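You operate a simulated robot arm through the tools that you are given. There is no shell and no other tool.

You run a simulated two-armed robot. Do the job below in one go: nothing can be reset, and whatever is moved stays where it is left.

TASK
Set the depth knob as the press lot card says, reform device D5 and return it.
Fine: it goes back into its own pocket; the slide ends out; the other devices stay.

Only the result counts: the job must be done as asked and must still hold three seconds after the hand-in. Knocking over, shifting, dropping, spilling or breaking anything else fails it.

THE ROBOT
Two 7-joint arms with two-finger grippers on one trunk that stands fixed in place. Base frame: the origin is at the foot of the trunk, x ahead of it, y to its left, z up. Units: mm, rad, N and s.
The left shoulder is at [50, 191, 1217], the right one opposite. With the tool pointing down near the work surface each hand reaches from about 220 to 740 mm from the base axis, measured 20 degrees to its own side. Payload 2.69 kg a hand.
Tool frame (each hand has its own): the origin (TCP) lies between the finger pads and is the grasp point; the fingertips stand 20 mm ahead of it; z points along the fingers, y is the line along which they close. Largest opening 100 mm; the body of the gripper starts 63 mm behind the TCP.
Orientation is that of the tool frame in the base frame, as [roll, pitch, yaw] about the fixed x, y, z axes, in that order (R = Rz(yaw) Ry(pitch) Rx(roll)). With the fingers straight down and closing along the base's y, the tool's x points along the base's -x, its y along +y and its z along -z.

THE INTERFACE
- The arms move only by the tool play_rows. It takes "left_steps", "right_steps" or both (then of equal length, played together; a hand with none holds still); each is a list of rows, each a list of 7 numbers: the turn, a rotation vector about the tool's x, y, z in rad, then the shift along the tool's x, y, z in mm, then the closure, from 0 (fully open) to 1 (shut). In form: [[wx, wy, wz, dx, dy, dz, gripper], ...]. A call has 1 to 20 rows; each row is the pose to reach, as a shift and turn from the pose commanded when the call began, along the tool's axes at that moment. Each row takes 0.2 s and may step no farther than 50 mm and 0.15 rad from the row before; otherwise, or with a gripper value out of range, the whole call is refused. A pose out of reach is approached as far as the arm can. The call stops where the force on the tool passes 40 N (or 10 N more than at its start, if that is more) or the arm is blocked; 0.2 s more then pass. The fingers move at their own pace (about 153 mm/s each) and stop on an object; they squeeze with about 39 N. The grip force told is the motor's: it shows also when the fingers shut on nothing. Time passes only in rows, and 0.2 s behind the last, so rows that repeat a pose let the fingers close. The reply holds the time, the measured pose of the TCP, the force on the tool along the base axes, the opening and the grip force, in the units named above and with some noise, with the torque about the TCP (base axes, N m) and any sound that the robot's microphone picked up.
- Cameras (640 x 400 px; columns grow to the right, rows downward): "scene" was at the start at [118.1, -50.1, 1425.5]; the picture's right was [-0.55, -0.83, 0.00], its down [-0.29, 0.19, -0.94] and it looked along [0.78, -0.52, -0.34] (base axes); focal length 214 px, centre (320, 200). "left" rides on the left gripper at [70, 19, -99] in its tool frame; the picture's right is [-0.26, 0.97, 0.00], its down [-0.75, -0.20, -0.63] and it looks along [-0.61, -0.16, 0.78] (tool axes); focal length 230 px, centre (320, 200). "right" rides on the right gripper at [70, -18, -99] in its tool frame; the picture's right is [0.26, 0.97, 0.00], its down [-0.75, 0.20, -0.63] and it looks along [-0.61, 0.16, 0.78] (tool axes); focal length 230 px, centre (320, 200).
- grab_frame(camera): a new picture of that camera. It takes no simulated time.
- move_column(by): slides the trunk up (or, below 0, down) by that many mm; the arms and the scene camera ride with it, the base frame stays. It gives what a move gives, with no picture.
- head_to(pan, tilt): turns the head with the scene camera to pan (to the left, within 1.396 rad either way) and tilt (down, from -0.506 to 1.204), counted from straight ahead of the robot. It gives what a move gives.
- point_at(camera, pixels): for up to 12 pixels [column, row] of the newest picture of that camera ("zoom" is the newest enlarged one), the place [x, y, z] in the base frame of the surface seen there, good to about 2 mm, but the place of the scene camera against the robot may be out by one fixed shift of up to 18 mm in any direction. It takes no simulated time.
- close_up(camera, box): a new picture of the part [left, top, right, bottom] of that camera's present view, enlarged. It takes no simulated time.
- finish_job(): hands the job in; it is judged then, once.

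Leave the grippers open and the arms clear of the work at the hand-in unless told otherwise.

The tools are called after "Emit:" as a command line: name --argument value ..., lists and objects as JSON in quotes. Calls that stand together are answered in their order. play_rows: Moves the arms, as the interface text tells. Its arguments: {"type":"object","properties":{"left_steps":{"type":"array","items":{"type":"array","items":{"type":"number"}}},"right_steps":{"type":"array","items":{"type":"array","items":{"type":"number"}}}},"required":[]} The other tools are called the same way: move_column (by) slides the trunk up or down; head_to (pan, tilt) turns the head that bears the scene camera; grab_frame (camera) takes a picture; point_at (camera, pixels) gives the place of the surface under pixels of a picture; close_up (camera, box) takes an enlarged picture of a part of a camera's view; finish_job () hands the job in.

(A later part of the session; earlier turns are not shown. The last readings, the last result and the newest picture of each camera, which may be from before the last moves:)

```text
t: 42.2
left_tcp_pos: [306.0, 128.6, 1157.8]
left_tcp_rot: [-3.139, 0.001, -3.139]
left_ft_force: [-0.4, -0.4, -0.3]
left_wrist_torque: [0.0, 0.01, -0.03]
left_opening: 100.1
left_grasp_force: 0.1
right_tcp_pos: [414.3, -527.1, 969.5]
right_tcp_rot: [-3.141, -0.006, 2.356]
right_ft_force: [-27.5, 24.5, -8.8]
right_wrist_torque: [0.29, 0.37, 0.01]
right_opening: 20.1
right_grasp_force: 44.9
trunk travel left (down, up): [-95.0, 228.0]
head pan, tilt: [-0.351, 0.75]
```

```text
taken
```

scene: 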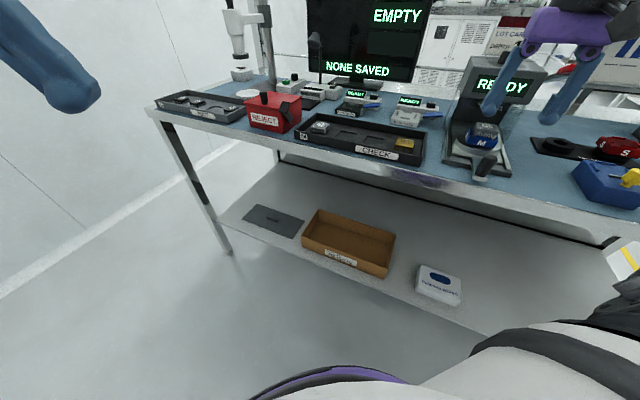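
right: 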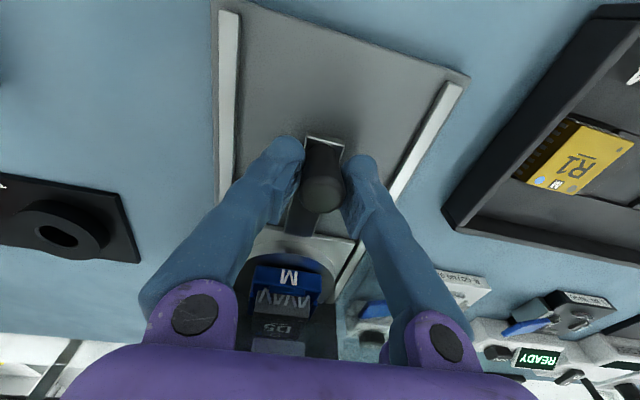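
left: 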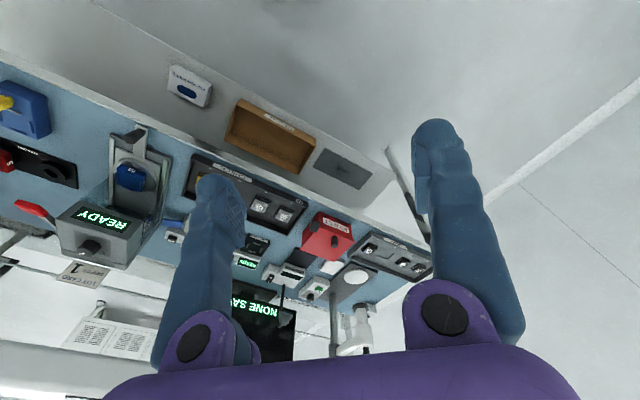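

37 N along the slide shows the end stop, at about 112 mm of travel. I'll ease off 4 mm of command, open, raise and look at the display.

Emit:
play_rows --right_steps '[[0, 0, 0, 4, 0, 0, 0.9], [0, 0, 0, 4, 0, 0, 0.7], [0, 0, 0, 4, 0, 0, 0.5], [0, 0, 0, 4, 0, 0, 0.4], [0, 0, 0, 4, 0, -20, 0.4], [0, 0, 0, 8, 0, -60, 0.4], [0, 0, 0, 30, 0, -100, 0.4], [0, 0, 0, 60, 0, -130, 0.4]]'

Emit:
grab_frame --camera "right"

Emit:
grab_frame --camera "scene"

```text
t: 44.0
left_tcp_pos: [306.4, 126.6, 1158.3]
left_tcp_rot: [-3.14, -0.002, -3.139]
left_ft_force: [-0.8, 0.3, -0.3]
left_wrist_torque: [0.04, 0.0, 0.03]
left_opening: 100.1
left_grasp_force: 0.1
right_tcp_pos: [372.6, -489.0, 1098.6]
right_tcp_rot: [3.14, 0.001, 2.355]
right_ft_force: [0.4, 1.2, 0.7]
right_wrist_torque: [0.0, -0.01, -0.02]
right_opening: 60.2
right_grasp_force: 0.1
trunk travel left (down, up): [-95.0, 228.0]
head pan, tilt: [-0.351, 0.75]
```

```text
taken
```

right: 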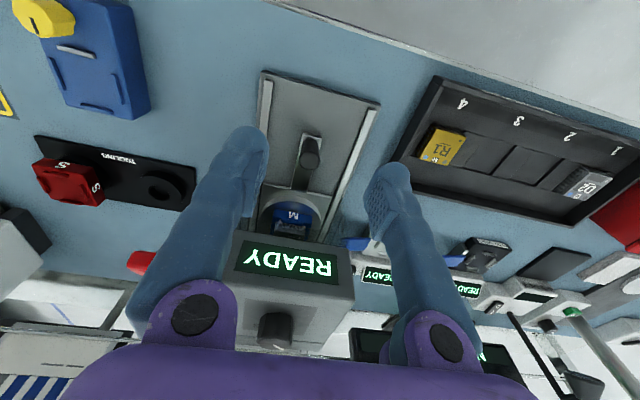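

```text
taken
```

scene: 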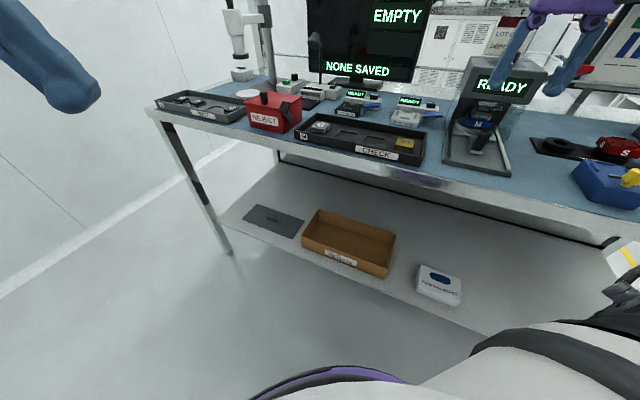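

The slide is in. I'll enlarge the press to see whether the nest is fully under the ram, and the red lever at about (140,262).

Emit:
close_up --camera "right" --box '[220, 130, 370, 260]'

Emit:
close_up --camera "scene" --box '[430, 50, 610, 180]'

Emit:
point_at --camera "right" --pixels '[[291, 214], [310, 147], [140, 262], [150, 255], [300, 200], [265, 235], [350, 250]]'

```text
3.08 times, centred on (295, 195) of right
```

zoom: 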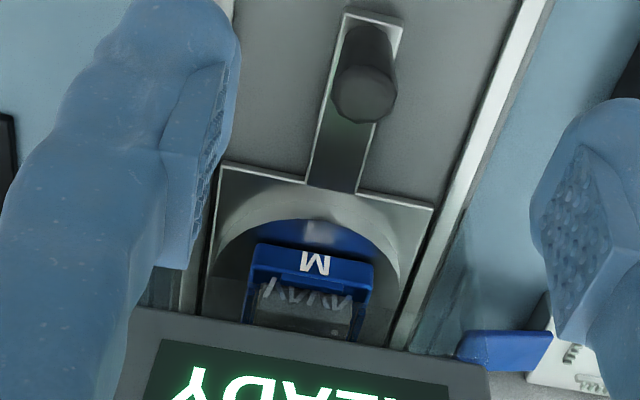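

```text
3.08 times, centred on (520, 115) of scene
```

zoom: 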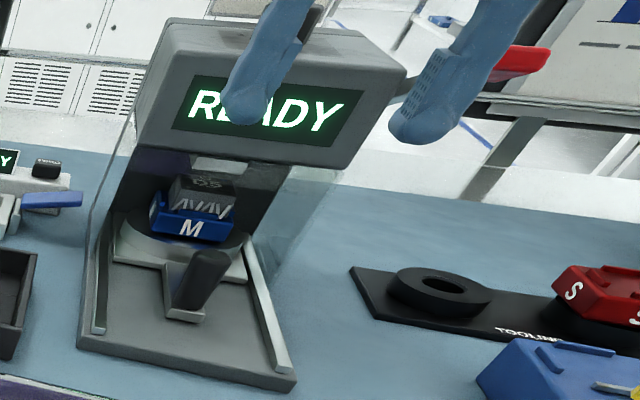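

```text
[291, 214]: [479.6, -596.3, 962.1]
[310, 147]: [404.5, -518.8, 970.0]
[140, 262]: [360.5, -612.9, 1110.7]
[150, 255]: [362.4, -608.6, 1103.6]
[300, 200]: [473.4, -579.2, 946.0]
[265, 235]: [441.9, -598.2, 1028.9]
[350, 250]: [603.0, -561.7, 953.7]
```

The nest with D5 is under the press head and the display still says READY. Next is the red lever, whose pad is at about (375,-612,1110). It stands higher, so I'll raise the trunk back by 180 mm for reach.

Emit:
move_column --by 180

Emit:
grab_frame --camera "right"

Emit:
grab_frame --camera "scene"

```text
t: 46.0
left_tcp_pos: [309.1, 126.9, 1337.5]
left_tcp_rot: [-3.14, -0.002, -3.139]
left_ft_force: [0.2, 0.8, 0.0]
left_wrist_torque: [0.02, 0.03, 0.01]
left_opening: 99.9
left_grasp_force: 0.1
right_tcp_pos: [373.3, -489.7, 1277.6]
right_tcp_rot: [3.139, 0.001, 2.355]
right_ft_force: [-0.7, 0.1, 0.5]
right_wrist_torque: [-0.04, -0.01, -0.01]
right_opening: 59.9
right_grasp_force: 0.0
trunk travel left (down, up): [-275.0, 48.0]
head pan, tilt: [-0.351, 0.75]
```

```text
taken
```

right: 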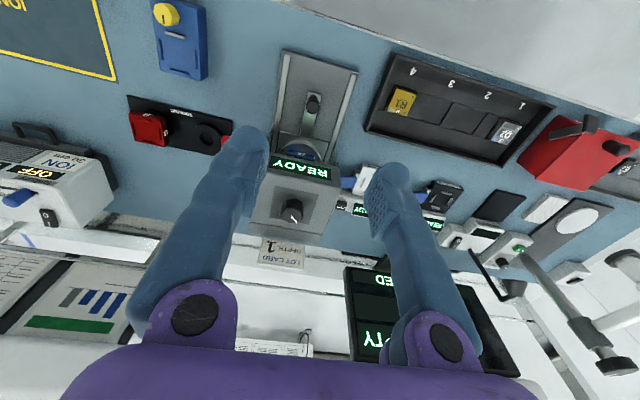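

```text
taken
```

scene: 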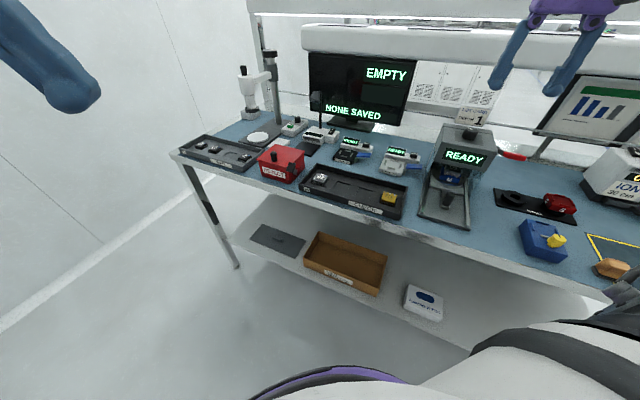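

Now I'll check the knob pointer again at (292,212) and see the lever side-on in the scene view at (512,156).

Emit:
close_up --camera "right" --box '[250, 180, 340, 240]'

Emit:
close_up --camera "scene" --box '[430, 110, 550, 190]'

```text
6.67 times, centred on (295, 210) of right
```

zoom: 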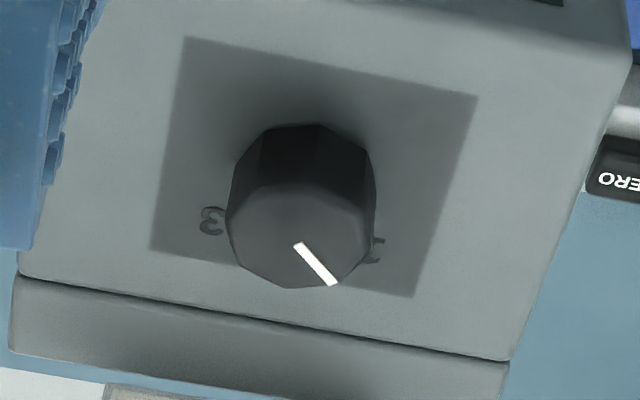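

```text
5.00 times, centred on (490, 150) of scene
```

zoom: 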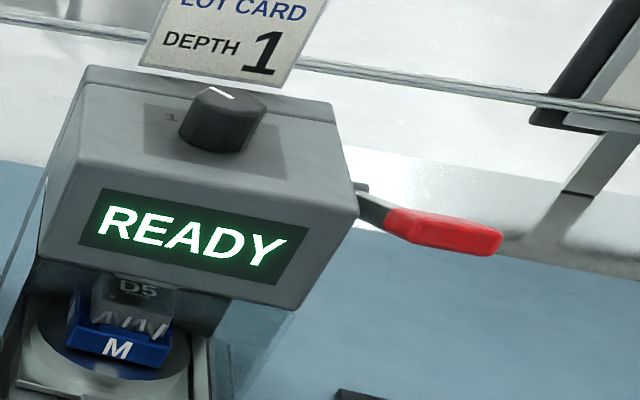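

The pointer stands at 45° toward mark 1 (its "1" is visible at (377,250)), so the knob is set. For the lever I'll move the hand 90 mm to the right to bring the pad between the fingers in view.

Emit:
play_rows --right_steps '[[0, 0, 0, 0, -45, 0, 0.4], [0, 0, 0, 0, -90, 0, 0.6]]'

Emit:
grab_frame --camera "right"

```text
t: 46.6
left_tcp_pos: [306.7, 126.5, 1339.2]
left_tcp_rot: [-3.141, -0.001, -3.14]
left_ft_force: [-0.6, -1.0, 0.2]
left_wrist_torque: [0.01, -0.01, 0.0]
left_opening: 100.3
left_grasp_force: 0.2
right_tcp_pos: [306.5, -551.5, 1278.9]
right_tcp_rot: [3.139, 0.001, 2.355]
right_ft_force: [-0.3, 0.6, -0.4]
right_wrist_torque: [0.0, -0.03, 0.03]
right_opening: 40.2
right_grasp_force: 0.0
trunk travel left (down, up): [-275.0, 48.0]
head pan, tilt: [-0.351, 0.75]
```

```text
taken
```

right: 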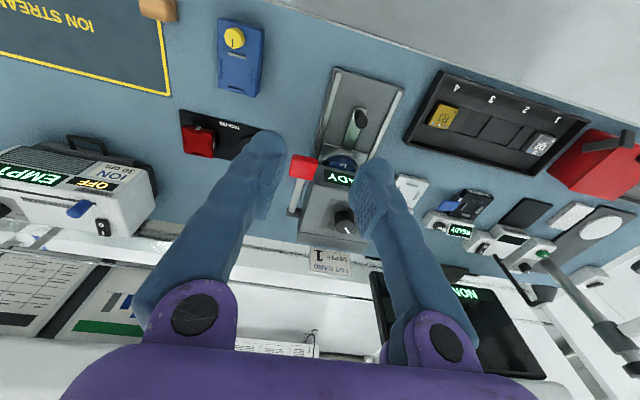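

The lever pad is at (303,167), with its arm running down to (293,213). I'll enlarge and measure.

Emit:
close_up --camera "right" --box '[270, 140, 370, 240]'

Emit:
point_at --camera "right" --pixels '[[303, 167], [303, 158], [292, 165], [315, 168], [302, 177], [297, 190], [294, 205], [291, 214], [305, 215]]'

```text
4.00 times, centred on (320, 190) of right
```

zoom: 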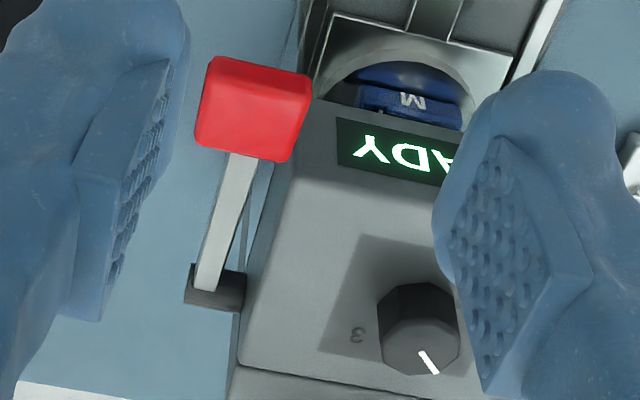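

```text
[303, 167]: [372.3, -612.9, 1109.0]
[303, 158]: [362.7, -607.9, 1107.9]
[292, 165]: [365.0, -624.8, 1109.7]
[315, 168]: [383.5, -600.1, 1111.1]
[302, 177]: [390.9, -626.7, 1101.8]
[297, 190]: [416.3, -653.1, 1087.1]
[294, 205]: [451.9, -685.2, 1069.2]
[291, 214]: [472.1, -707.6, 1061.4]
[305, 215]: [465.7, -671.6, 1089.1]
```

The lever pivots at about (468,-702,1062), and its pad centre is at (373,-612,1110), rising toward the front, so it is to be pushed down. I'll close the fingers and place the fingertips 40 mm above the front half of the pad, near (365,-612).

Emit:
play_rows --right_steps '[[0, 0, 0, -30, 0, 10, 0.8], [0, 0, 0, -60, -1, 40, 1], [0, 0, 0, -84, -1, 75, 1], [0, 0, 0, -84, -1, 109, 1]]'

Emit:
grab_frame --camera "right"

Emit:
close_up --camera "scene" --box '[430, 70, 590, 190]'

```text
t: 47.6
left_tcp_pos: [308.5, 127.5, 1339.2]
left_tcp_rot: [-3.141, 0.0, -3.141]
left_ft_force: [0.4, 0.4, -0.5]
left_wrist_torque: [0.01, 0.0, 0.01]
left_opening: 99.8
left_grasp_force: 0.1
right_tcp_pos: [369.8, -612.8, 1168.5]
right_tcp_rot: [3.138, 0.002, 2.353]
right_ft_force: [0.1, -0.2, 0.9]
right_wrist_torque: [0.02, 0.0, -0.03]
right_opening: 0.0
right_grasp_force: 29.5
trunk travel left (down, up): [-275.0, 48.0]
head pan, tilt: [-0.351, 0.75]
```

```text
taken
```

right: 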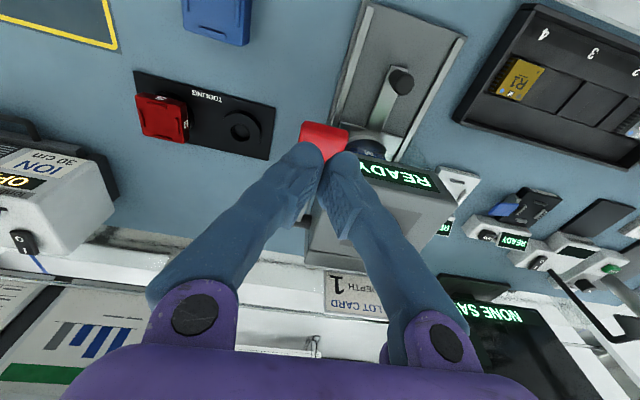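

```text
3.33 times, centred on (510, 130) of scene
```

zoom: 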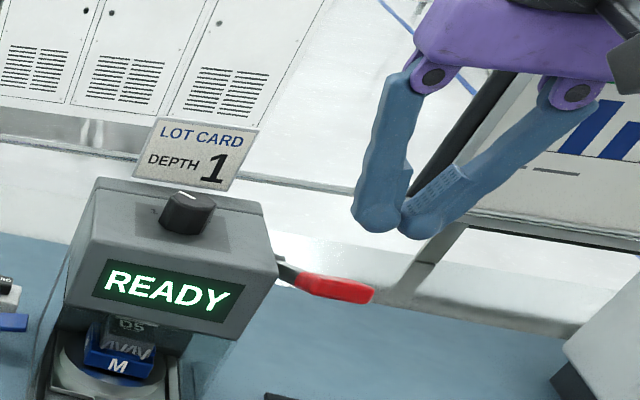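

The closed fingertips are above the pad. I'll go down to touch and begin pushing, about 25 mm past contact, watching the force.

Emit:
play_rows --right_steps '[[0, 0, 0, 3, -2, 12, 1], [0, 0, 0, 3, -2, 24, 1], [0, 0, 0, 3, -2, 32, 1], [0, 0, 0, 3, -2, 38, 1], [0, 0, 0, 3, -2, 44, 1], [0, 0, 0, 3, -2, 50, 1], [0, 0, 0, 3, -2, 56, 1], [0, 0, 0, 3, -2, 62, 1]]'

Emit:
grab_frame --camera "right"

Emit:
close_up --camera "scene" --box '[430, 70, 590, 190]'

```text
t: 49.4
left_tcp_pos: [307.8, 127.7, 1338.1]
left_tcp_rot: [-3.141, 0.001, -3.141]
left_ft_force: [0.0, -0.8, -0.6]
left_wrist_torque: [0.03, 0.0, 0.0]
left_opening: 100.0
left_grasp_force: 0.1
right_tcp_pos: [366.4, -612.2, 1106.6]
right_tcp_rot: [3.138, 0.001, 2.352]
right_ft_force: [-0.5, -0.6, 2.8]
right_wrist_torque: [0.0, 0.03, 0.02]
right_opening: 0.0
right_grasp_force: 29.4
trunk travel left (down, up): [-275.0, 48.0]
head pan, tilt: [-0.351, 0.75]
```

```text
taken
```

right: 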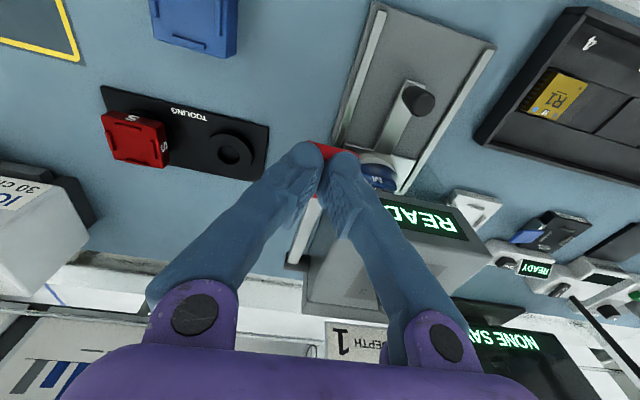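

```text
3.33 times, centred on (510, 130) of scene
```

zoom: 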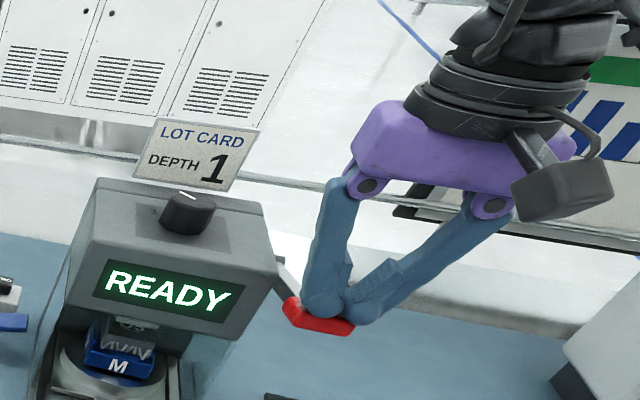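

The lever goes down with the fingertips at only about 3 N. I'll keep pushing down another 48 mm.

Emit:
play_rows --right_steps '[[0, 0, 0, 0, 0, 6, 1], [0, 0, 0, 0, 0, 12, 1], [0, 0, 0, 0, 0, 18, 1], [0, 0, 0, 0, 0, 24, 1], [0, 0, 0, 0, 0, 30, 1], [0, 0, 0, 0, 0, 36, 1], [0, 0, 0, 0, 0, 42, 1], [0, 0, 0, 0, 0, 48, 1]]'

Emit:
grab_frame --camera "right"

Emit:
close_up --camera "scene" --box '[430, 70, 590, 190]'

```text
t: 51.2
left_tcp_pos: [309.0, 127.8, 1337.2]
left_tcp_rot: [-3.141, 0.0, -3.138]
left_ft_force: [0.5, 0.8, 0.4]
left_wrist_torque: [0.01, 0.03, 0.01]
left_opening: 100.1
left_grasp_force: 0.1
right_tcp_pos: [365.3, -611.8, 1059.5]
right_tcp_rot: [3.141, 0.004, 2.356]
right_ft_force: [-0.7, -0.1, 3.7]
right_wrist_torque: [0.01, -0.02, 0.04]
right_opening: 5.6
right_grasp_force: 29.5
trunk travel left (down, up): [-275.0, 48.0]
head pan, tilt: [-0.351, 0.75]
```

```text
taken
```

right: 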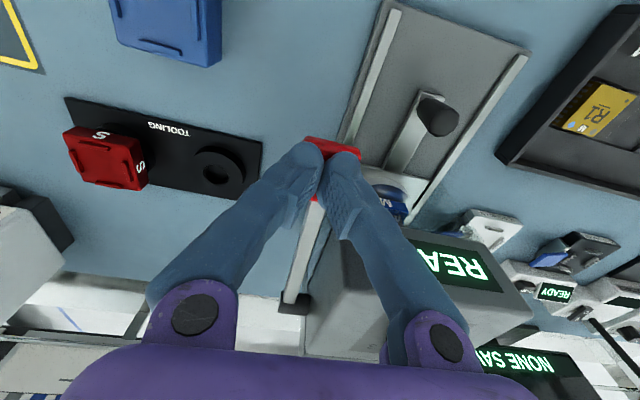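

```text
3.33 times, centred on (510, 130) of scene
```

zoom: 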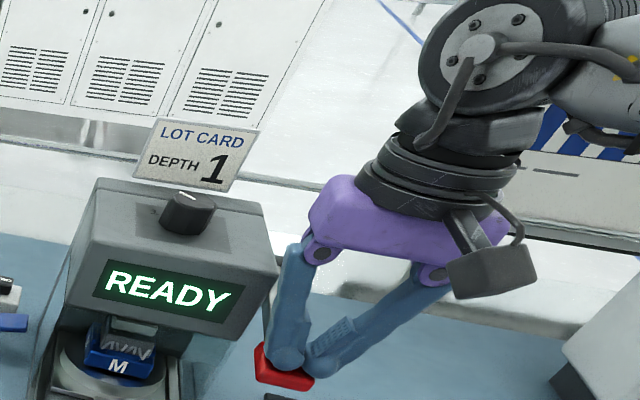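

The lever is now a bit below level, the ram in the scene view has come down onto D5, and the force is still low. I'll continue down in 5 mm steps.

Emit:
play_rows --right_steps '[[0, 0, 0, 0, 0, 5, 1], [0, 0, 0, 0, 0, 10, 1], [0, 0, 0, 0, 0, 15, 1], [0, 0, 0, 0, 0, 20, 1]]'

Emit:
grab_frame --camera "right"

Emit:
close_up --camera "scene" --box '[430, 90, 590, 210]'

```text
t: 52.2
left_tcp_pos: [307.4, 127.7, 1338.7]
left_tcp_rot: [-3.139, 0.002, -3.138]
left_ft_force: [0.1, 0.4, -0.1]
left_wrist_torque: [-0.03, -0.03, 0.01]
left_opening: 100.1
left_grasp_force: 0.1
right_tcp_pos: [364.6, -611.2, 1042.6]
right_tcp_rot: [3.138, 0.006, 2.354]
right_ft_force: [0.6, -0.1, 15.6]
right_wrist_torque: [-0.14, -0.1, 0.0]
right_opening: 5.9
right_grasp_force: 30.2
trunk travel left (down, up): [-275.0, 48.0]
head pan, tilt: [-0.351, 0.75]
```

```text
taken
```

right: 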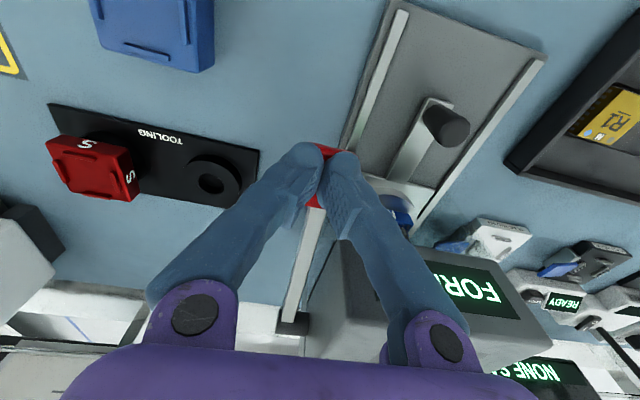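

```text
3.33 times, centred on (510, 150) of scene
```

zoom: 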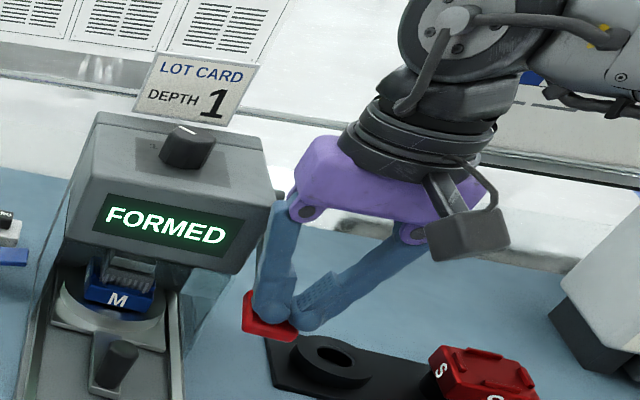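

The display reads FORMED and the force has risen to 15.6 N, so the stroke is complete. I'll raise the fingers slowly so the lever can come back up.

Emit:
play_rows --right_steps '[[0, 0, 0, 0, 0, -10, 1], [0, 0, 0, 0, 0, -20, 1], [0, 0, 0, 0, 0, -30, 1], [0, 0, 0, 0, 0, -40, 1], [0, 0, 0, 0, 0, -50, 1], [0, 0, 0, 0, 0, -60, 1], [0, 0, 0, 0, 0, -70, 1], [0, 0, 0, 0, 0, -80, 1], [0, 0, 0, 0, 0, -90, 1], [0, 0, 0, 0, 0, -105, 1], [0, 0, 0, 0, 0, -130, 1]]'

Emit:
close_up --camera "scene" --box '[430, 90, 590, 210]'

Emit:
grab_frame --camera "right"

```text
t: 54.6
left_tcp_pos: [307.7, 127.7, 1338.1]
left_tcp_rot: [-3.141, 0.001, -3.14]
left_ft_force: [-0.7, 0.0, -0.5]
left_wrist_torque: [-0.01, -0.01, 0.01]
left_opening: 100.1
left_grasp_force: 0.1
right_tcp_pos: [364.1, -614.7, 1168.5]
right_tcp_rot: [3.14, 0.002, 2.354]
right_ft_force: [-0.1, -0.3, 0.6]
right_wrist_torque: [0.0, 0.03, 0.02]
right_opening: 0.0
right_grasp_force: 30.0
trunk travel left (down, up): [-275.0, 48.0]
head pan, tilt: [-0.351, 0.75]
```

```text
3.33 times, centred on (510, 150) of scene
```

zoom: 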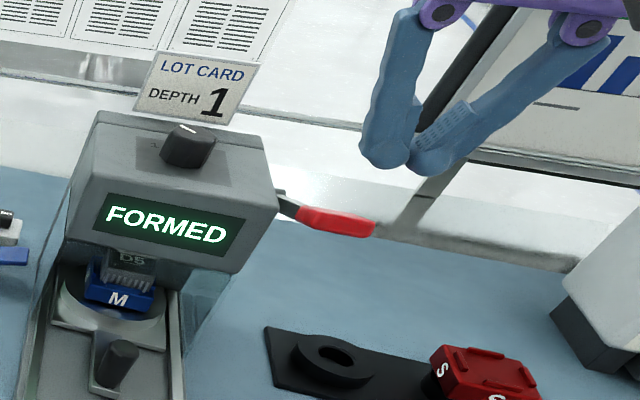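

```text
taken
```

right: 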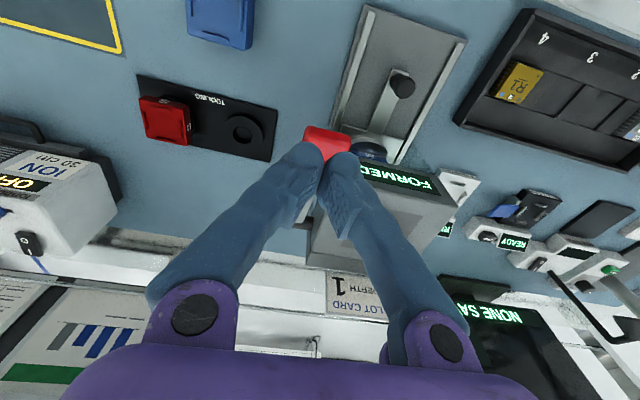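

The lever has sprung back up, the display says FORMED, and D5's leads now look straight. Next I'll move the hand to the front of the press, away from the lever, and open the fingers. Then I'll lower the trunk 180 mm again for the slide handle and tray.

Emit:
play_rows --right_steps '[[0, 0, 0, 10, 5, -15, 1], [0, 0, 0, 40, 30, -15, 0.7], [0, 0, 0, 70, 55, -15, 0.4], [0, 0, 0, 100, 80, -15, 0.4], [0, 0, 0, 120, 99, -15, 0.4]]'

Emit:
move_column --by -180

Emit:
grab_frame --camera "right"

Emit:
grab_frame --camera "scene"

```text
t: 55.8
left_tcp_pos: [308.4, 127.3, 1337.9]
left_tcp_rot: [-3.141, -0.002, 3.141]
left_ft_force: [0.8, 0.7, -0.1]
left_wrist_torque: [0.01, -0.01, 0.02]
left_opening: 100.1
left_grasp_force: 0.1
right_tcp_pos: [348.8, -457.2, 1184.6]
right_tcp_rot: [3.141, 0.001, 2.353]
right_ft_force: [0.2, -0.1, 0.4]
right_wrist_torque: [0.03, 0.02, -0.02]
right_opening: 60.2
right_grasp_force: 0.0
trunk travel left (down, up): [-275.0, 48.0]
head pan, tilt: [-0.351, 0.75]
```

```text
t: 57.8
left_tcp_pos: [307.4, 127.5, 1158.2]
left_tcp_rot: [3.141, 0.0, -3.141]
left_ft_force: [-0.1, -0.5, -0.2]
left_wrist_torque: [0.0, 0.02, -0.02]
left_opening: 100.1
left_grasp_force: 0.1
right_tcp_pos: [348.0, -458.0, 1005.3]
right_tcp_rot: [3.137, 0.001, 2.355]
right_ft_force: [0.1, -0.3, 0.1]
right_wrist_torque: [-0.03, 0.01, 0.01]
right_opening: 60.0
right_grasp_force: 0.0
trunk travel left (down, up): [-95.0, 228.0]
head pan, tilt: [-0.351, 0.75]
```

```text
taken
```

right: 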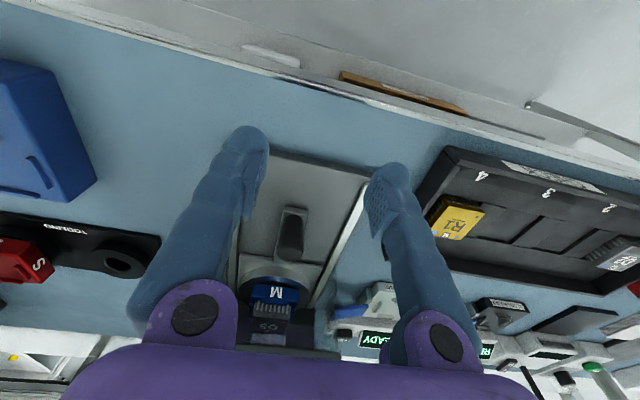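

```text
taken
```

scene: 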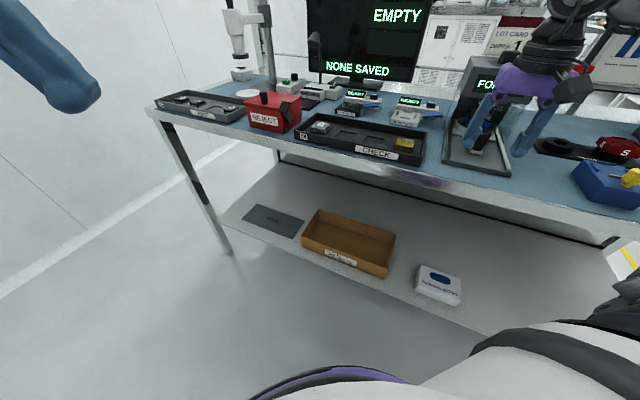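

The peg is at about (290,235) with D5's straight leads behind it. I'll enlarge and measure the peg, then move in.

Emit:
close_up --camera "right" --box '[230, 190, 350, 340]'

Emit:
point_at --camera "right" --pixels '[[290, 250], [289, 240], [280, 248], [301, 250], [288, 262], [292, 220]]'

```text
2.67 times, centred on (290, 265) of right
```

zoom: 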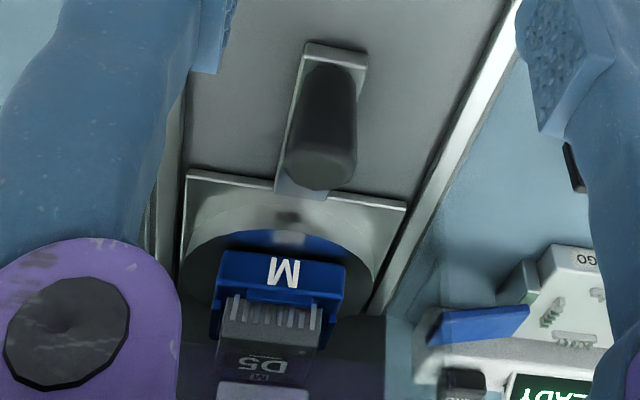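

```text
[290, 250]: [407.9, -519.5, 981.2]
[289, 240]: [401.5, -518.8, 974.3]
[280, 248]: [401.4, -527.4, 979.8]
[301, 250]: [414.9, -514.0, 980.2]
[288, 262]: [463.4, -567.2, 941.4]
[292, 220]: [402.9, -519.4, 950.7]
```

The leads are straight now. The peg centre is about (413,-525). I'll move over it and down to z 969.

Emit:
play_rows --right_steps '[[0, 0, 0, -31, 0, -8, 0.4], [0, 0, 0, -62, -1, -8, 0.4], [0, 0, 0, -93, -1.3, -8, 0.4], [0, 0, 0, -93, -1.3, 14, 0.4], [0, 0, 0, -93, -1.3, 36, 0.4]]'

Emit:
grab_frame --camera "right"

```text
t: 59.0
left_tcp_pos: [309.0, 126.7, 1157.9]
left_tcp_rot: [3.14, -0.002, -3.139]
left_ft_force: [0.0, -0.6, 0.7]
left_wrist_torque: [0.0, 0.01, -0.02]
left_opening: 99.8
left_grasp_force: 0.0
right_tcp_pos: [413.4, -525.3, 967.4]
right_tcp_rot: [3.138, 0.002, 2.354]
right_ft_force: [-0.2, 0.3, 0.2]
right_wrist_torque: [-0.02, 0.0, -0.02]
right_opening: 60.0
right_grasp_force: 0.0
trunk travel left (down, up): [-95.0, 228.0]
head pan, tilt: [-0.351, 0.75]
```

```text
taken
```

right: 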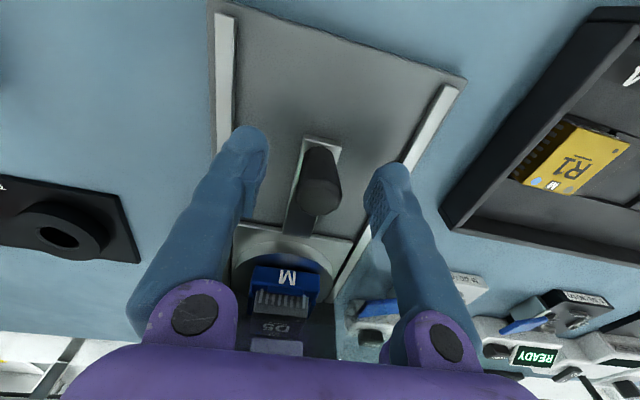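

The peg is between the fingers. I'll close and pull the slide out about 60 mm first.

Emit:
play_rows --right_steps '[[0, 0, 0, 0, -0.7, 0, 0.6], [0, 0, 0, 0, -0.7, 0, 0.75], [0, 0, 0, 0, -0.7, 0, 0.9], [0, 0, 0, 0, -0.7, 0, 0.9], [0, 0, 0, 4, -0.7, 0, 0.9], [0, 0, 0, 10, -0.7, 0, 0.9], [0, 0, 0, 16, -0.7, 0, 0.9], [0, 0, 0, 22, -0.7, 0, 0.9], [0, 0, 0, 28, -0.7, 0, 0.9], [0, 0, 0, 34, -0.7, 0, 0.9], [0, 0, 0, 40, -0.7, 0, 0.9], [0, 0, 0, 46, -0.7, 0, 0.9], [0, 0, 0, 52, -0.7, 0, 0.9], [0, 0, 0, 58, -0.7, 0, 0.9]]'

Emit:
grab_frame --camera "right"

```text
t: 62.0
left_tcp_pos: [308.8, 128.0, 1156.3]
left_tcp_rot: [3.142, -0.002, -3.141]
left_ft_force: [-0.5, -0.8, 0.0]
left_wrist_torque: [0.0, -0.01, -0.01]
left_opening: 100.1
left_grasp_force: 0.0
right_tcp_pos: [373.4, -486.4, 968.4]
right_tcp_rot: [3.14, 0.0, 2.355]
right_ft_force: [-0.9, -1.6, -10.3]
right_wrist_torque: [-0.17, -0.15, -0.01]
right_opening: 19.6
right_grasp_force: 44.7
trunk travel left (down, up): [-95.0, 228.0]
head pan, tilt: [-0.351, 0.75]
```

```text
taken
```

right: 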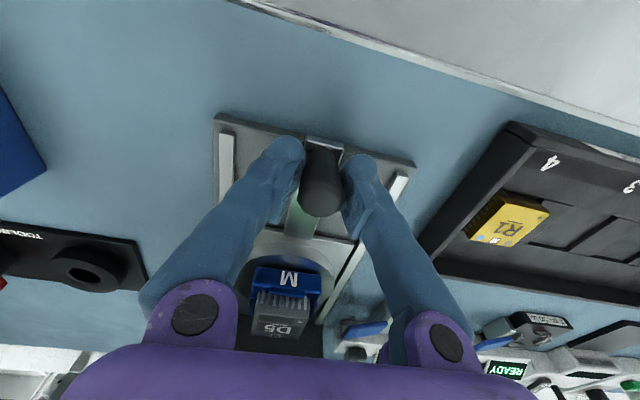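

The slide follows, with D5 still seated. I'll pull the remaining ~54 mm in small steps.

Emit:
play_rows --right_steps '[[0, 0, 0, 5, 0, 0, 0.9], [0, 0, 0, 11, 0, 0, 0.9], [0, 0, 0, 17, 0, 0, 0.9], [0, 0, 0, 23, 0, 0, 0.9], [0, 0, 0, 29, 0, 0, 0.9], [0, 0, 0, 35, 0, 0, 0.9], [0, 0, 0, 41, 0, 0, 0.9], [0, 0, 0, 46, 0, 0, 0.9], [0, 0, 0, 50, 0, 0, 0.9], [0, 0, 0, 54, 0, 0, 0.9]]'

Emit:
grab_frame --camera "right"

```text
t: 64.2
left_tcp_pos: [307.3, 126.2, 1158.9]
left_tcp_rot: [3.138, -0.001, -3.138]
left_ft_force: [0.4, -0.6, -0.3]
left_wrist_torque: [-0.01, 0.02, 0.0]
left_opening: 100.0
left_grasp_force: 0.0
right_tcp_pos: [335.8, -448.5, 968.2]
right_tcp_rot: [3.136, 0.0, 2.356]
right_ft_force: [-4.4, -6.4, -15.3]
right_wrist_torque: [0.03, 0.19, 0.07]
right_opening: 19.7
right_grasp_force: 44.4
trunk travel left (down, up): [-95.0, 228.0]
head pan, tilt: [-0.351, 0.75]
```

```text
taken
```

right: 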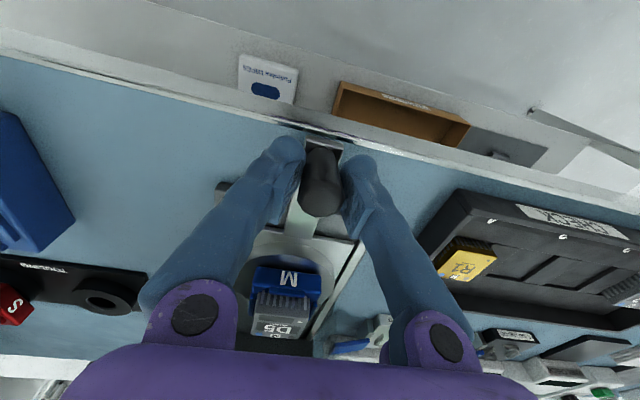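

The hand is at (335.8,-448.5), about 1 mm short of where the slide began. I'll pull 4 mm more to make sure it reaches its out stop.

Emit:
play_rows --right_steps '[[0, 0, 0, 2, 0, 0, 0.9], [0, 0, 0, 4, 0, 0, 0.9], [0, 0, 0, 4, 0, 0, 0.9]]'

```text
t: 65.0
left_tcp_pos: [308.6, 124.0, 1158.3]
left_tcp_rot: [3.137, -0.002, -3.139]
left_ft_force: [-0.2, -0.4, -0.2]
left_wrist_torque: [0.0, 0.02, -0.02]
left_opening: 100.0
left_grasp_force: 0.0
right_tcp_pos: [334.2, -446.8, 969.3]
right_tcp_rot: [3.137, 0.005, 2.35]
right_ft_force: [12.1, -29.3, -5.4]
right_wrist_torque: [0.21, 0.28, 0.02]
right_opening: 19.8
right_grasp_force: 45.0
trunk travel left (down, up): [-95.0, 228.0]
head pan, tilt: [-0.351, 0.75]
```

The force of about 29 N shows the out stop, so the slide is fully out. I'll ease off, open, raise and go above the nest to view D5.

Emit:
play_rows --right_steps '[[0, 0, 0, -3, 0, 0, 0.9], [0, 0, 0, -3, 0, 0, 0.7], [0, 0, 0, -3, 0, 0, 0.5], [0, 0, 0, -3, 0, 0, 0.4], [0, 0, 0, -3, 0, -25, 0.4], [0, 0, 0, -3, 0, -65, 0.4], [0, 0, 0, -3, 0, -100, 0.4], [0, 0, 0, -40, 0, -120, 0.4], [0, 0, 0, -80, 0, -130, 0.4], [0, 0, 0, -120, 0, -130, 0.4]]'

Emit:
grab_frame --camera "right"

Emit:
close_up --camera "right" --box '[260, 50, 390, 170]'

```text
t: 67.2
left_tcp_pos: [308.8, 126.8, 1158.1]
left_tcp_rot: [-3.141, -0.001, -3.139]
left_ft_force: [0.6, -0.8, 0.5]
left_wrist_torque: [-0.01, 0.02, 0.0]
left_opening: 99.8
left_grasp_force: 0.1
right_tcp_pos: [415.9, -529.6, 1098.9]
right_tcp_rot: [3.137, 0.003, 2.353]
right_ft_force: [-0.4, -0.7, 0.5]
right_wrist_torque: [0.01, 0.04, 0.02]
right_opening: 59.9
right_grasp_force: 0.1
trunk travel left (down, up): [-95.0, 228.0]
head pan, tilt: [-0.351, 0.75]
```

```text
taken
```

right: 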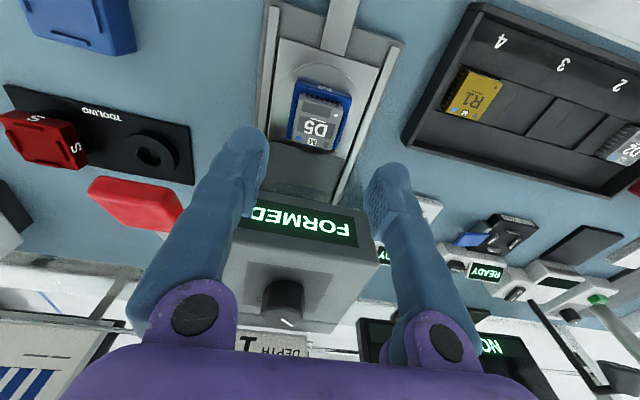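

```text
3.33 times, centred on (325, 110) of right
```

zoom: 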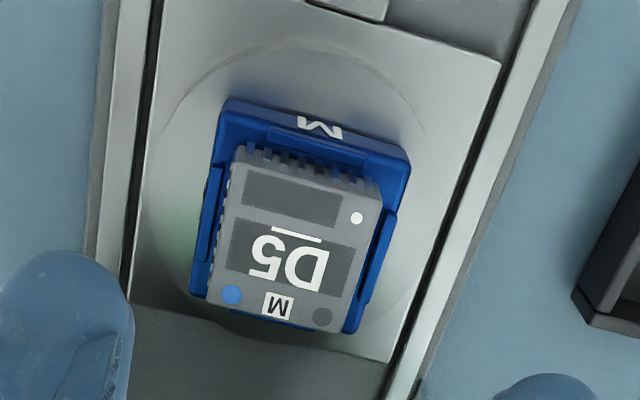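

D5 sits on the nest with all its leads straight. I'll measure its top corners to grip it centred.

Emit:
point_at --camera "zoom" --pixels '[[238, 158], [380, 192], [338, 330], [210, 298], [300, 240], [226, 230], [357, 262], [306, 172], [272, 316], [222, 105], [408, 160], [205, 240]]'

```text
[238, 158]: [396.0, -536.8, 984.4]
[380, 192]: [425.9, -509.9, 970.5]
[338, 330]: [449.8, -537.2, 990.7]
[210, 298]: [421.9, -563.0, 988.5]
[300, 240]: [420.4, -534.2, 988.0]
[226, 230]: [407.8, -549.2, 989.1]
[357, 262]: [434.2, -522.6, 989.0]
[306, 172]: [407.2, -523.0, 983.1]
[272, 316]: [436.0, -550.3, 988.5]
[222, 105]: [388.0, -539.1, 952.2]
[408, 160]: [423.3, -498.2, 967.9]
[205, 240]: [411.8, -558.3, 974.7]
```

D5's centre is at about (422,-536.5), the same place where I released it. I'll go down to z 997 around it.

Emit:
play_rows --right_steps '[[0, 0, 0, -9.3, -0.3, 25, 0.4], [0, 0, 0, -9.3, -0.3, 60, 0.4], [0, 0, 0, -9.3, -0.3, 85, 0.4], [0, 0, 0, -9.3, -0.3, 101, 0.4]]'

Emit:
grab_frame --camera "right"

```text
t: 68.2
left_tcp_pos: [306.7, 126.7, 1158.6]
left_tcp_rot: [3.142, 0.001, -3.14]
left_ft_force: [0.0, -0.9, 0.6]
left_wrist_torque: [0.0, 0.01, -0.03]
left_opening: 100.3
left_grasp_force: 0.1
right_tcp_pos: [422.0, -536.2, 996.3]
right_tcp_rot: [3.138, 0.002, 2.354]
right_ft_force: [-0.4, 0.3, 0.8]
right_wrist_torque: [-0.02, 0.0, 0.02]
right_opening: 60.1
right_grasp_force: 0.0
trunk travel left (down, up): [-95.0, 228.0]
head pan, tilt: [-0.351, 0.75]
```

```text
taken
```

right: 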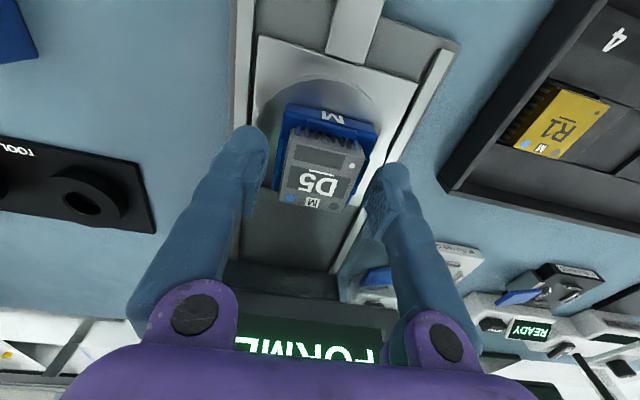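

D5 is between the fingers. I'll close on it the same way as before.

Emit:
play_rows --right_steps '[[0, 0, 0, 0, 0, 0, 0.5], [0, 0, 0, 0, 0, 0, 0.58], [0, 0, 0, 0, 0, 0, 0.64], [0, 0, 0, 0, 0, 0, 0.7], [0, 0, 0, 0, 0, 0, 0.7]]'

Emit:
close_up --camera "right" --box '[250, 80, 390, 220]'

```text
t: 69.4
left_tcp_pos: [308.2, 127.2, 1158.2]
left_tcp_rot: [3.14, 0.001, -3.14]
left_ft_force: [0.6, -0.8, 0.7]
left_wrist_torque: [0.03, 0.0, 0.02]
left_opening: 100.0
left_grasp_force: 0.1
right_tcp_pos: [422.0, -535.6, 997.4]
right_tcp_rot: [3.138, 0.001, 2.356]
right_ft_force: [0.0, -0.2, -0.2]
right_wrist_torque: [-0.01, 0.0, 0.02]
right_opening: 40.2
right_grasp_force: 39.4
trunk travel left (down, up): [-95.0, 228.0]
head pan, tilt: [-0.351, 0.75]
```

```text
2.86 times, centred on (320, 150) of right
```

zoom: 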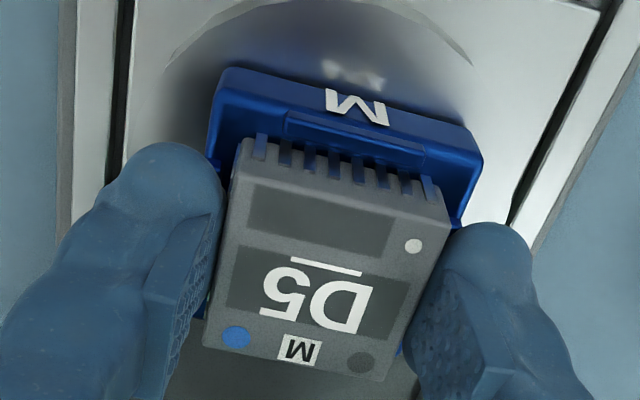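

D5 is gripped at 40.2 mm as before, sitting in the hand within 0.5 mm of its earlier place. I'll lift it straight up 100 mm.

Emit:
play_rows --right_steps '[[0, 0, 0, 0, 0, -8, 0.7], [0, 0, 0, 0, 0, -20, 0.7], [0, 0, 0, 0, 0, -50, 0.7], [0, 0, 0, 0, 0, -80, 0.7], [0, 0, 0, 0, 0, -100, 0.7]]'

Emit:
grab_frame --camera "right"

```text
t: 70.6
left_tcp_pos: [308.4, 126.2, 1159.1]
left_tcp_rot: [-3.14, 0.002, -3.139]
left_ft_force: [-0.2, 0.2, -0.1]
left_wrist_torque: [0.0, 0.02, 0.0]
left_opening: 99.9
left_grasp_force: 0.0
right_tcp_pos: [422.3, -534.2, 1097.0]
right_tcp_rot: [3.138, 0.002, 2.355]
right_ft_force: [-0.7, 0.1, -1.0]
right_wrist_torque: [0.02, 0.0, 0.02]
right_opening: 40.2
right_grasp_force: 39.6
trunk travel left (down, up): [-95.0, 228.0]
head pan, tilt: [-0.351, 0.75]
```

```text
taken
```

right: 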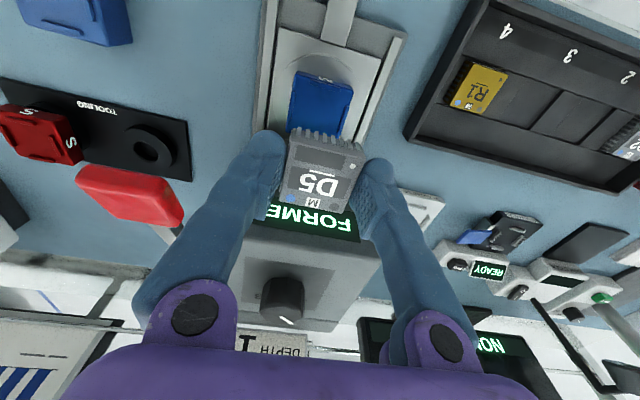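

The lift is clean. I'll carry D5 back to above the tray, 30 mm in front of pocket 2, at z 1060.

Emit:
play_rows --right_steps '[[0, 0, 0, 10, 38, 0, 0.7], [0, 0, 0, 20, 76, 0, 0.7], [0, 0, 0, 30, 115, 0, 0.7], [0, 0, 0, 41, 153, 0, 0.7], [0, 0, 0, 51, 191, 0, 0.7], [0, 0, 0, 61, 229, 5, 0.7], [0, 0, 0, 71, 267, 20, 0.7], [0, 0, 0, 81.4, 305.7, 37, 0.7]]'

Emit:
grab_frame --camera "right"

```text
t: 72.4
left_tcp_pos: [306.3, 128.1, 1159.3]
left_tcp_rot: [-3.14, 0.001, -3.14]
left_ft_force: [-0.8, -0.5, -0.6]
left_wrist_torque: [-0.04, -0.03, -0.02]
left_opening: 99.9
left_grasp_force: 0.1
right_tcp_pos: [570.0, -272.4, 1059.1]
right_tcp_rot: [3.136, 0.004, 2.35]
right_ft_force: [-0.8, 0.0, 0.4]
right_wrist_torque: [-0.03, -0.03, -0.02]
right_opening: 40.4
right_grasp_force: 38.6
right hand out of reach, approached as far as the arm can: row 8
trunk travel left (down, up): [-95.0, 228.0]
head pan, tilt: [-0.351, 0.75]
```

```text
taken
```

right: 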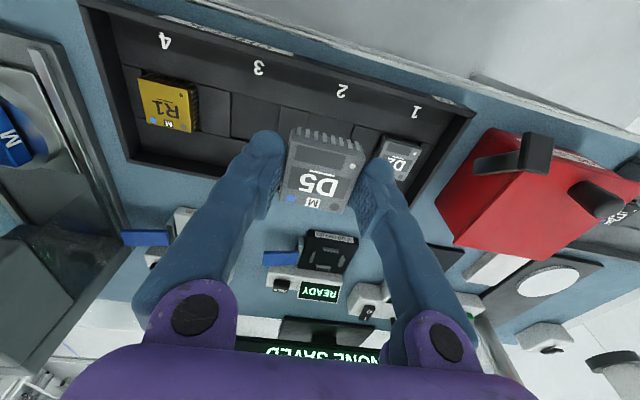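

The arm clipped a little short at this height, as reach is better lower down. I'll go down to z 1000, where the device bottom at 973 is still above the tray and chips. Then I'll extend toward the pocket.

Emit:
play_rows --right_steps '[[0, 0, 0, 0, 0, 30, 0.7], [0, 0, 0, 0, 0, 58, 0.7], [0, 0, 0, -10, 6, 62, 0.7], [0, 0, 0, -18, 10, 68, 0.7]]'

Emit:
grab_frame --camera "right"

```text
t: 73.4
left_tcp_pos: [308.2, 127.1, 1158.6]
left_tcp_rot: [3.141, -0.001, -3.138]
left_ft_force: [-0.5, -0.4, -0.3]
left_wrist_torque: [-0.01, 0.02, -0.01]
left_opening: 100.1
left_grasp_force: 0.0
right_tcp_pos: [593.4, -275.9, 989.0]
right_tcp_rot: [3.139, -0.001, 2.354]
right_ft_force: [0.0, -0.1, -0.7]
right_wrist_torque: [0.04, 0.04, -0.01]
right_opening: 40.1
right_grasp_force: 38.7
trunk travel left (down, up): [-95.0, 228.0]
head pan, tilt: [-0.351, 0.75]
```

```text
taken
```

right: 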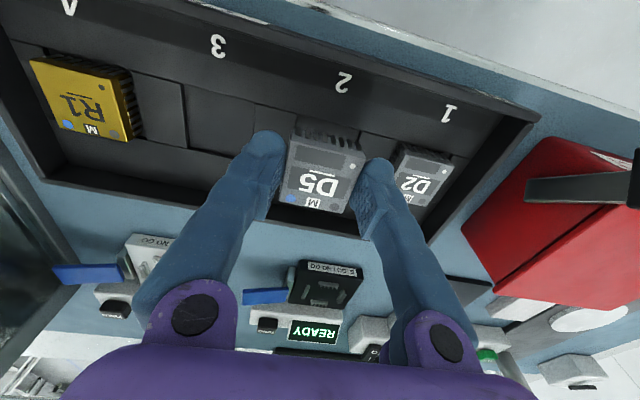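

The hand is at (593,-276,989) and reach is fine. I'll extend the last 10 mm over pocket 2 while lowering to z 972, then check the pocket alignment.

Emit:
play_rows --right_steps '[[0, 0, 0, -5, 1, 10, 0.7], [0, 0, 0, -10.5, 2.2, 17, 0.7], [0, 0, 0, -10.5, 2.2, 17, 0.7]]'

Emit:
grab_frame --camera "right"

Emit:
close_up --camera "right" --box '[250, 90, 400, 230]'

```text
t: 74.2
left_tcp_pos: [307.4, 127.3, 1159.6]
left_tcp_rot: [-3.141, -0.001, -3.141]
left_ft_force: [1.0, -0.4, 0.2]
left_wrist_torque: [-0.02, -0.05, -0.01]
left_opening: 100.1
left_grasp_force: 0.0
right_tcp_pos: [600.0, -283.0, 971.6]
right_tcp_rot: [3.137, 0.002, 2.355]
right_ft_force: [0.1, -0.5, -0.8]
right_wrist_torque: [-0.01, 0.01, -0.02]
right_opening: 40.5
right_grasp_force: 39.3
trunk travel left (down, up): [-95.0, 228.0]
head pan, tilt: [-0.351, 0.75]
```

```text
taken
```

right: 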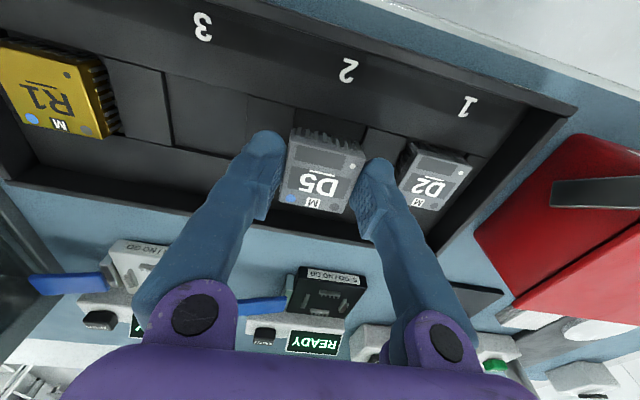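

```text
2.86 times, centred on (325, 160) of right
```

zoom: 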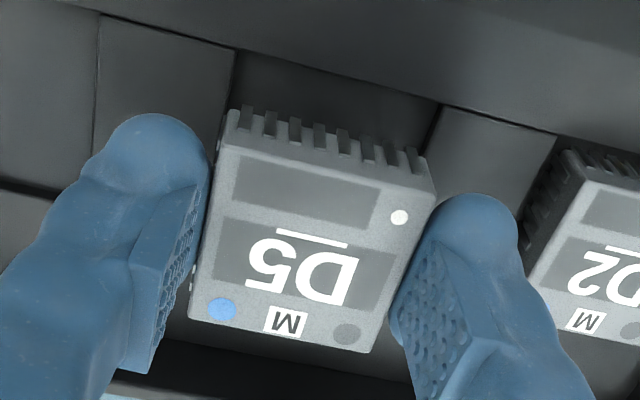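

I'll measure the pocket edges and D5's corners in this view to align exactly.

Emit:
point_at --camera "zoom" --pixels '[[237, 50], [440, 105], [228, 100], [432, 140], [224, 142], [433, 186], [365, 350], [192, 316], [340, 75], [330, 165], [430, 150], [300, 80]]'

```text
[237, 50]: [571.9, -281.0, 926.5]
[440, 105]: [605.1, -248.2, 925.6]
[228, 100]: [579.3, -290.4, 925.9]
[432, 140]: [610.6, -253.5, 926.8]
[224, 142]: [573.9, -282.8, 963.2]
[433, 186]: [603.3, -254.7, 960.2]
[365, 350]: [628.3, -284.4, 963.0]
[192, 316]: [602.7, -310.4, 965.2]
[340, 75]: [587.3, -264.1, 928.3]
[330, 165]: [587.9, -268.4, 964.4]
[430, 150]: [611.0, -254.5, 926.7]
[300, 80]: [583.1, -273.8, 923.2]
```

The pocket opening is 46.7 mm wide, and D5 is about 2.5–3 mm too far toward pocket 3; front-to-back it is centred. I'll shift 2.5 mm and lower 12 mm, which stays just above the pocket, and check.

Emit:
play_rows --right_steps '[[0, 0, 0, 0, 2.5, 0, 0.7], [0, 0, 0, 0, 2.5, 6, 0.7], [0, 0, 0, 0, 2.5, 12, 0.7]]'

Emit:
close_up --camera "right" --box '[250, 90, 400, 230]'

```text
t: 75.0
left_tcp_pos: [307.7, 126.3, 1158.7]
left_tcp_rot: [3.142, -0.002, -3.14]
left_ft_force: [-0.1, 0.1, 0.1]
left_wrist_torque: [0.01, -0.01, -0.02]
left_opening: 100.0
left_grasp_force: 0.0
right_tcp_pos: [601.8, -280.5, 959.7]
right_tcp_rot: [3.139, 0.003, 2.352]
right_ft_force: [0.1, 0.5, -0.2]
right_wrist_torque: [0.02, 0.04, -0.01]
right_opening: 40.5
right_grasp_force: 39.7
right hand out of reach, approached as far as the arm can: row 1
trunk travel left (down, up): [-95.0, 228.0]
head pan, tilt: [-0.351, 0.75]
```

```text
2.86 times, centred on (325, 160) of right
```

zoom: 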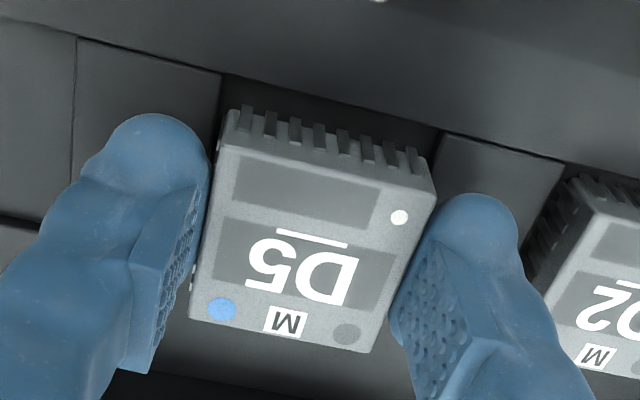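

Emit:
point_at --camera "zoom" --pixels '[[222, 74], [442, 132], [218, 110], [436, 155], [224, 142], [433, 186], [365, 350], [192, 316], [330, 100], [330, 165], [340, 90]]'

```text
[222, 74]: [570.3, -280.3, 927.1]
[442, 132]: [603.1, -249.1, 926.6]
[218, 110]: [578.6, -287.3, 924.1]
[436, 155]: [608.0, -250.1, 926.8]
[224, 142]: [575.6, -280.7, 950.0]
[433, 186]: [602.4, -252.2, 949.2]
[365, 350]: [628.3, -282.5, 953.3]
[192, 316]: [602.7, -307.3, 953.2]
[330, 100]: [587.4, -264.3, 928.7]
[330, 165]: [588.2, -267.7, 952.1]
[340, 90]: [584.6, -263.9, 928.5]
```

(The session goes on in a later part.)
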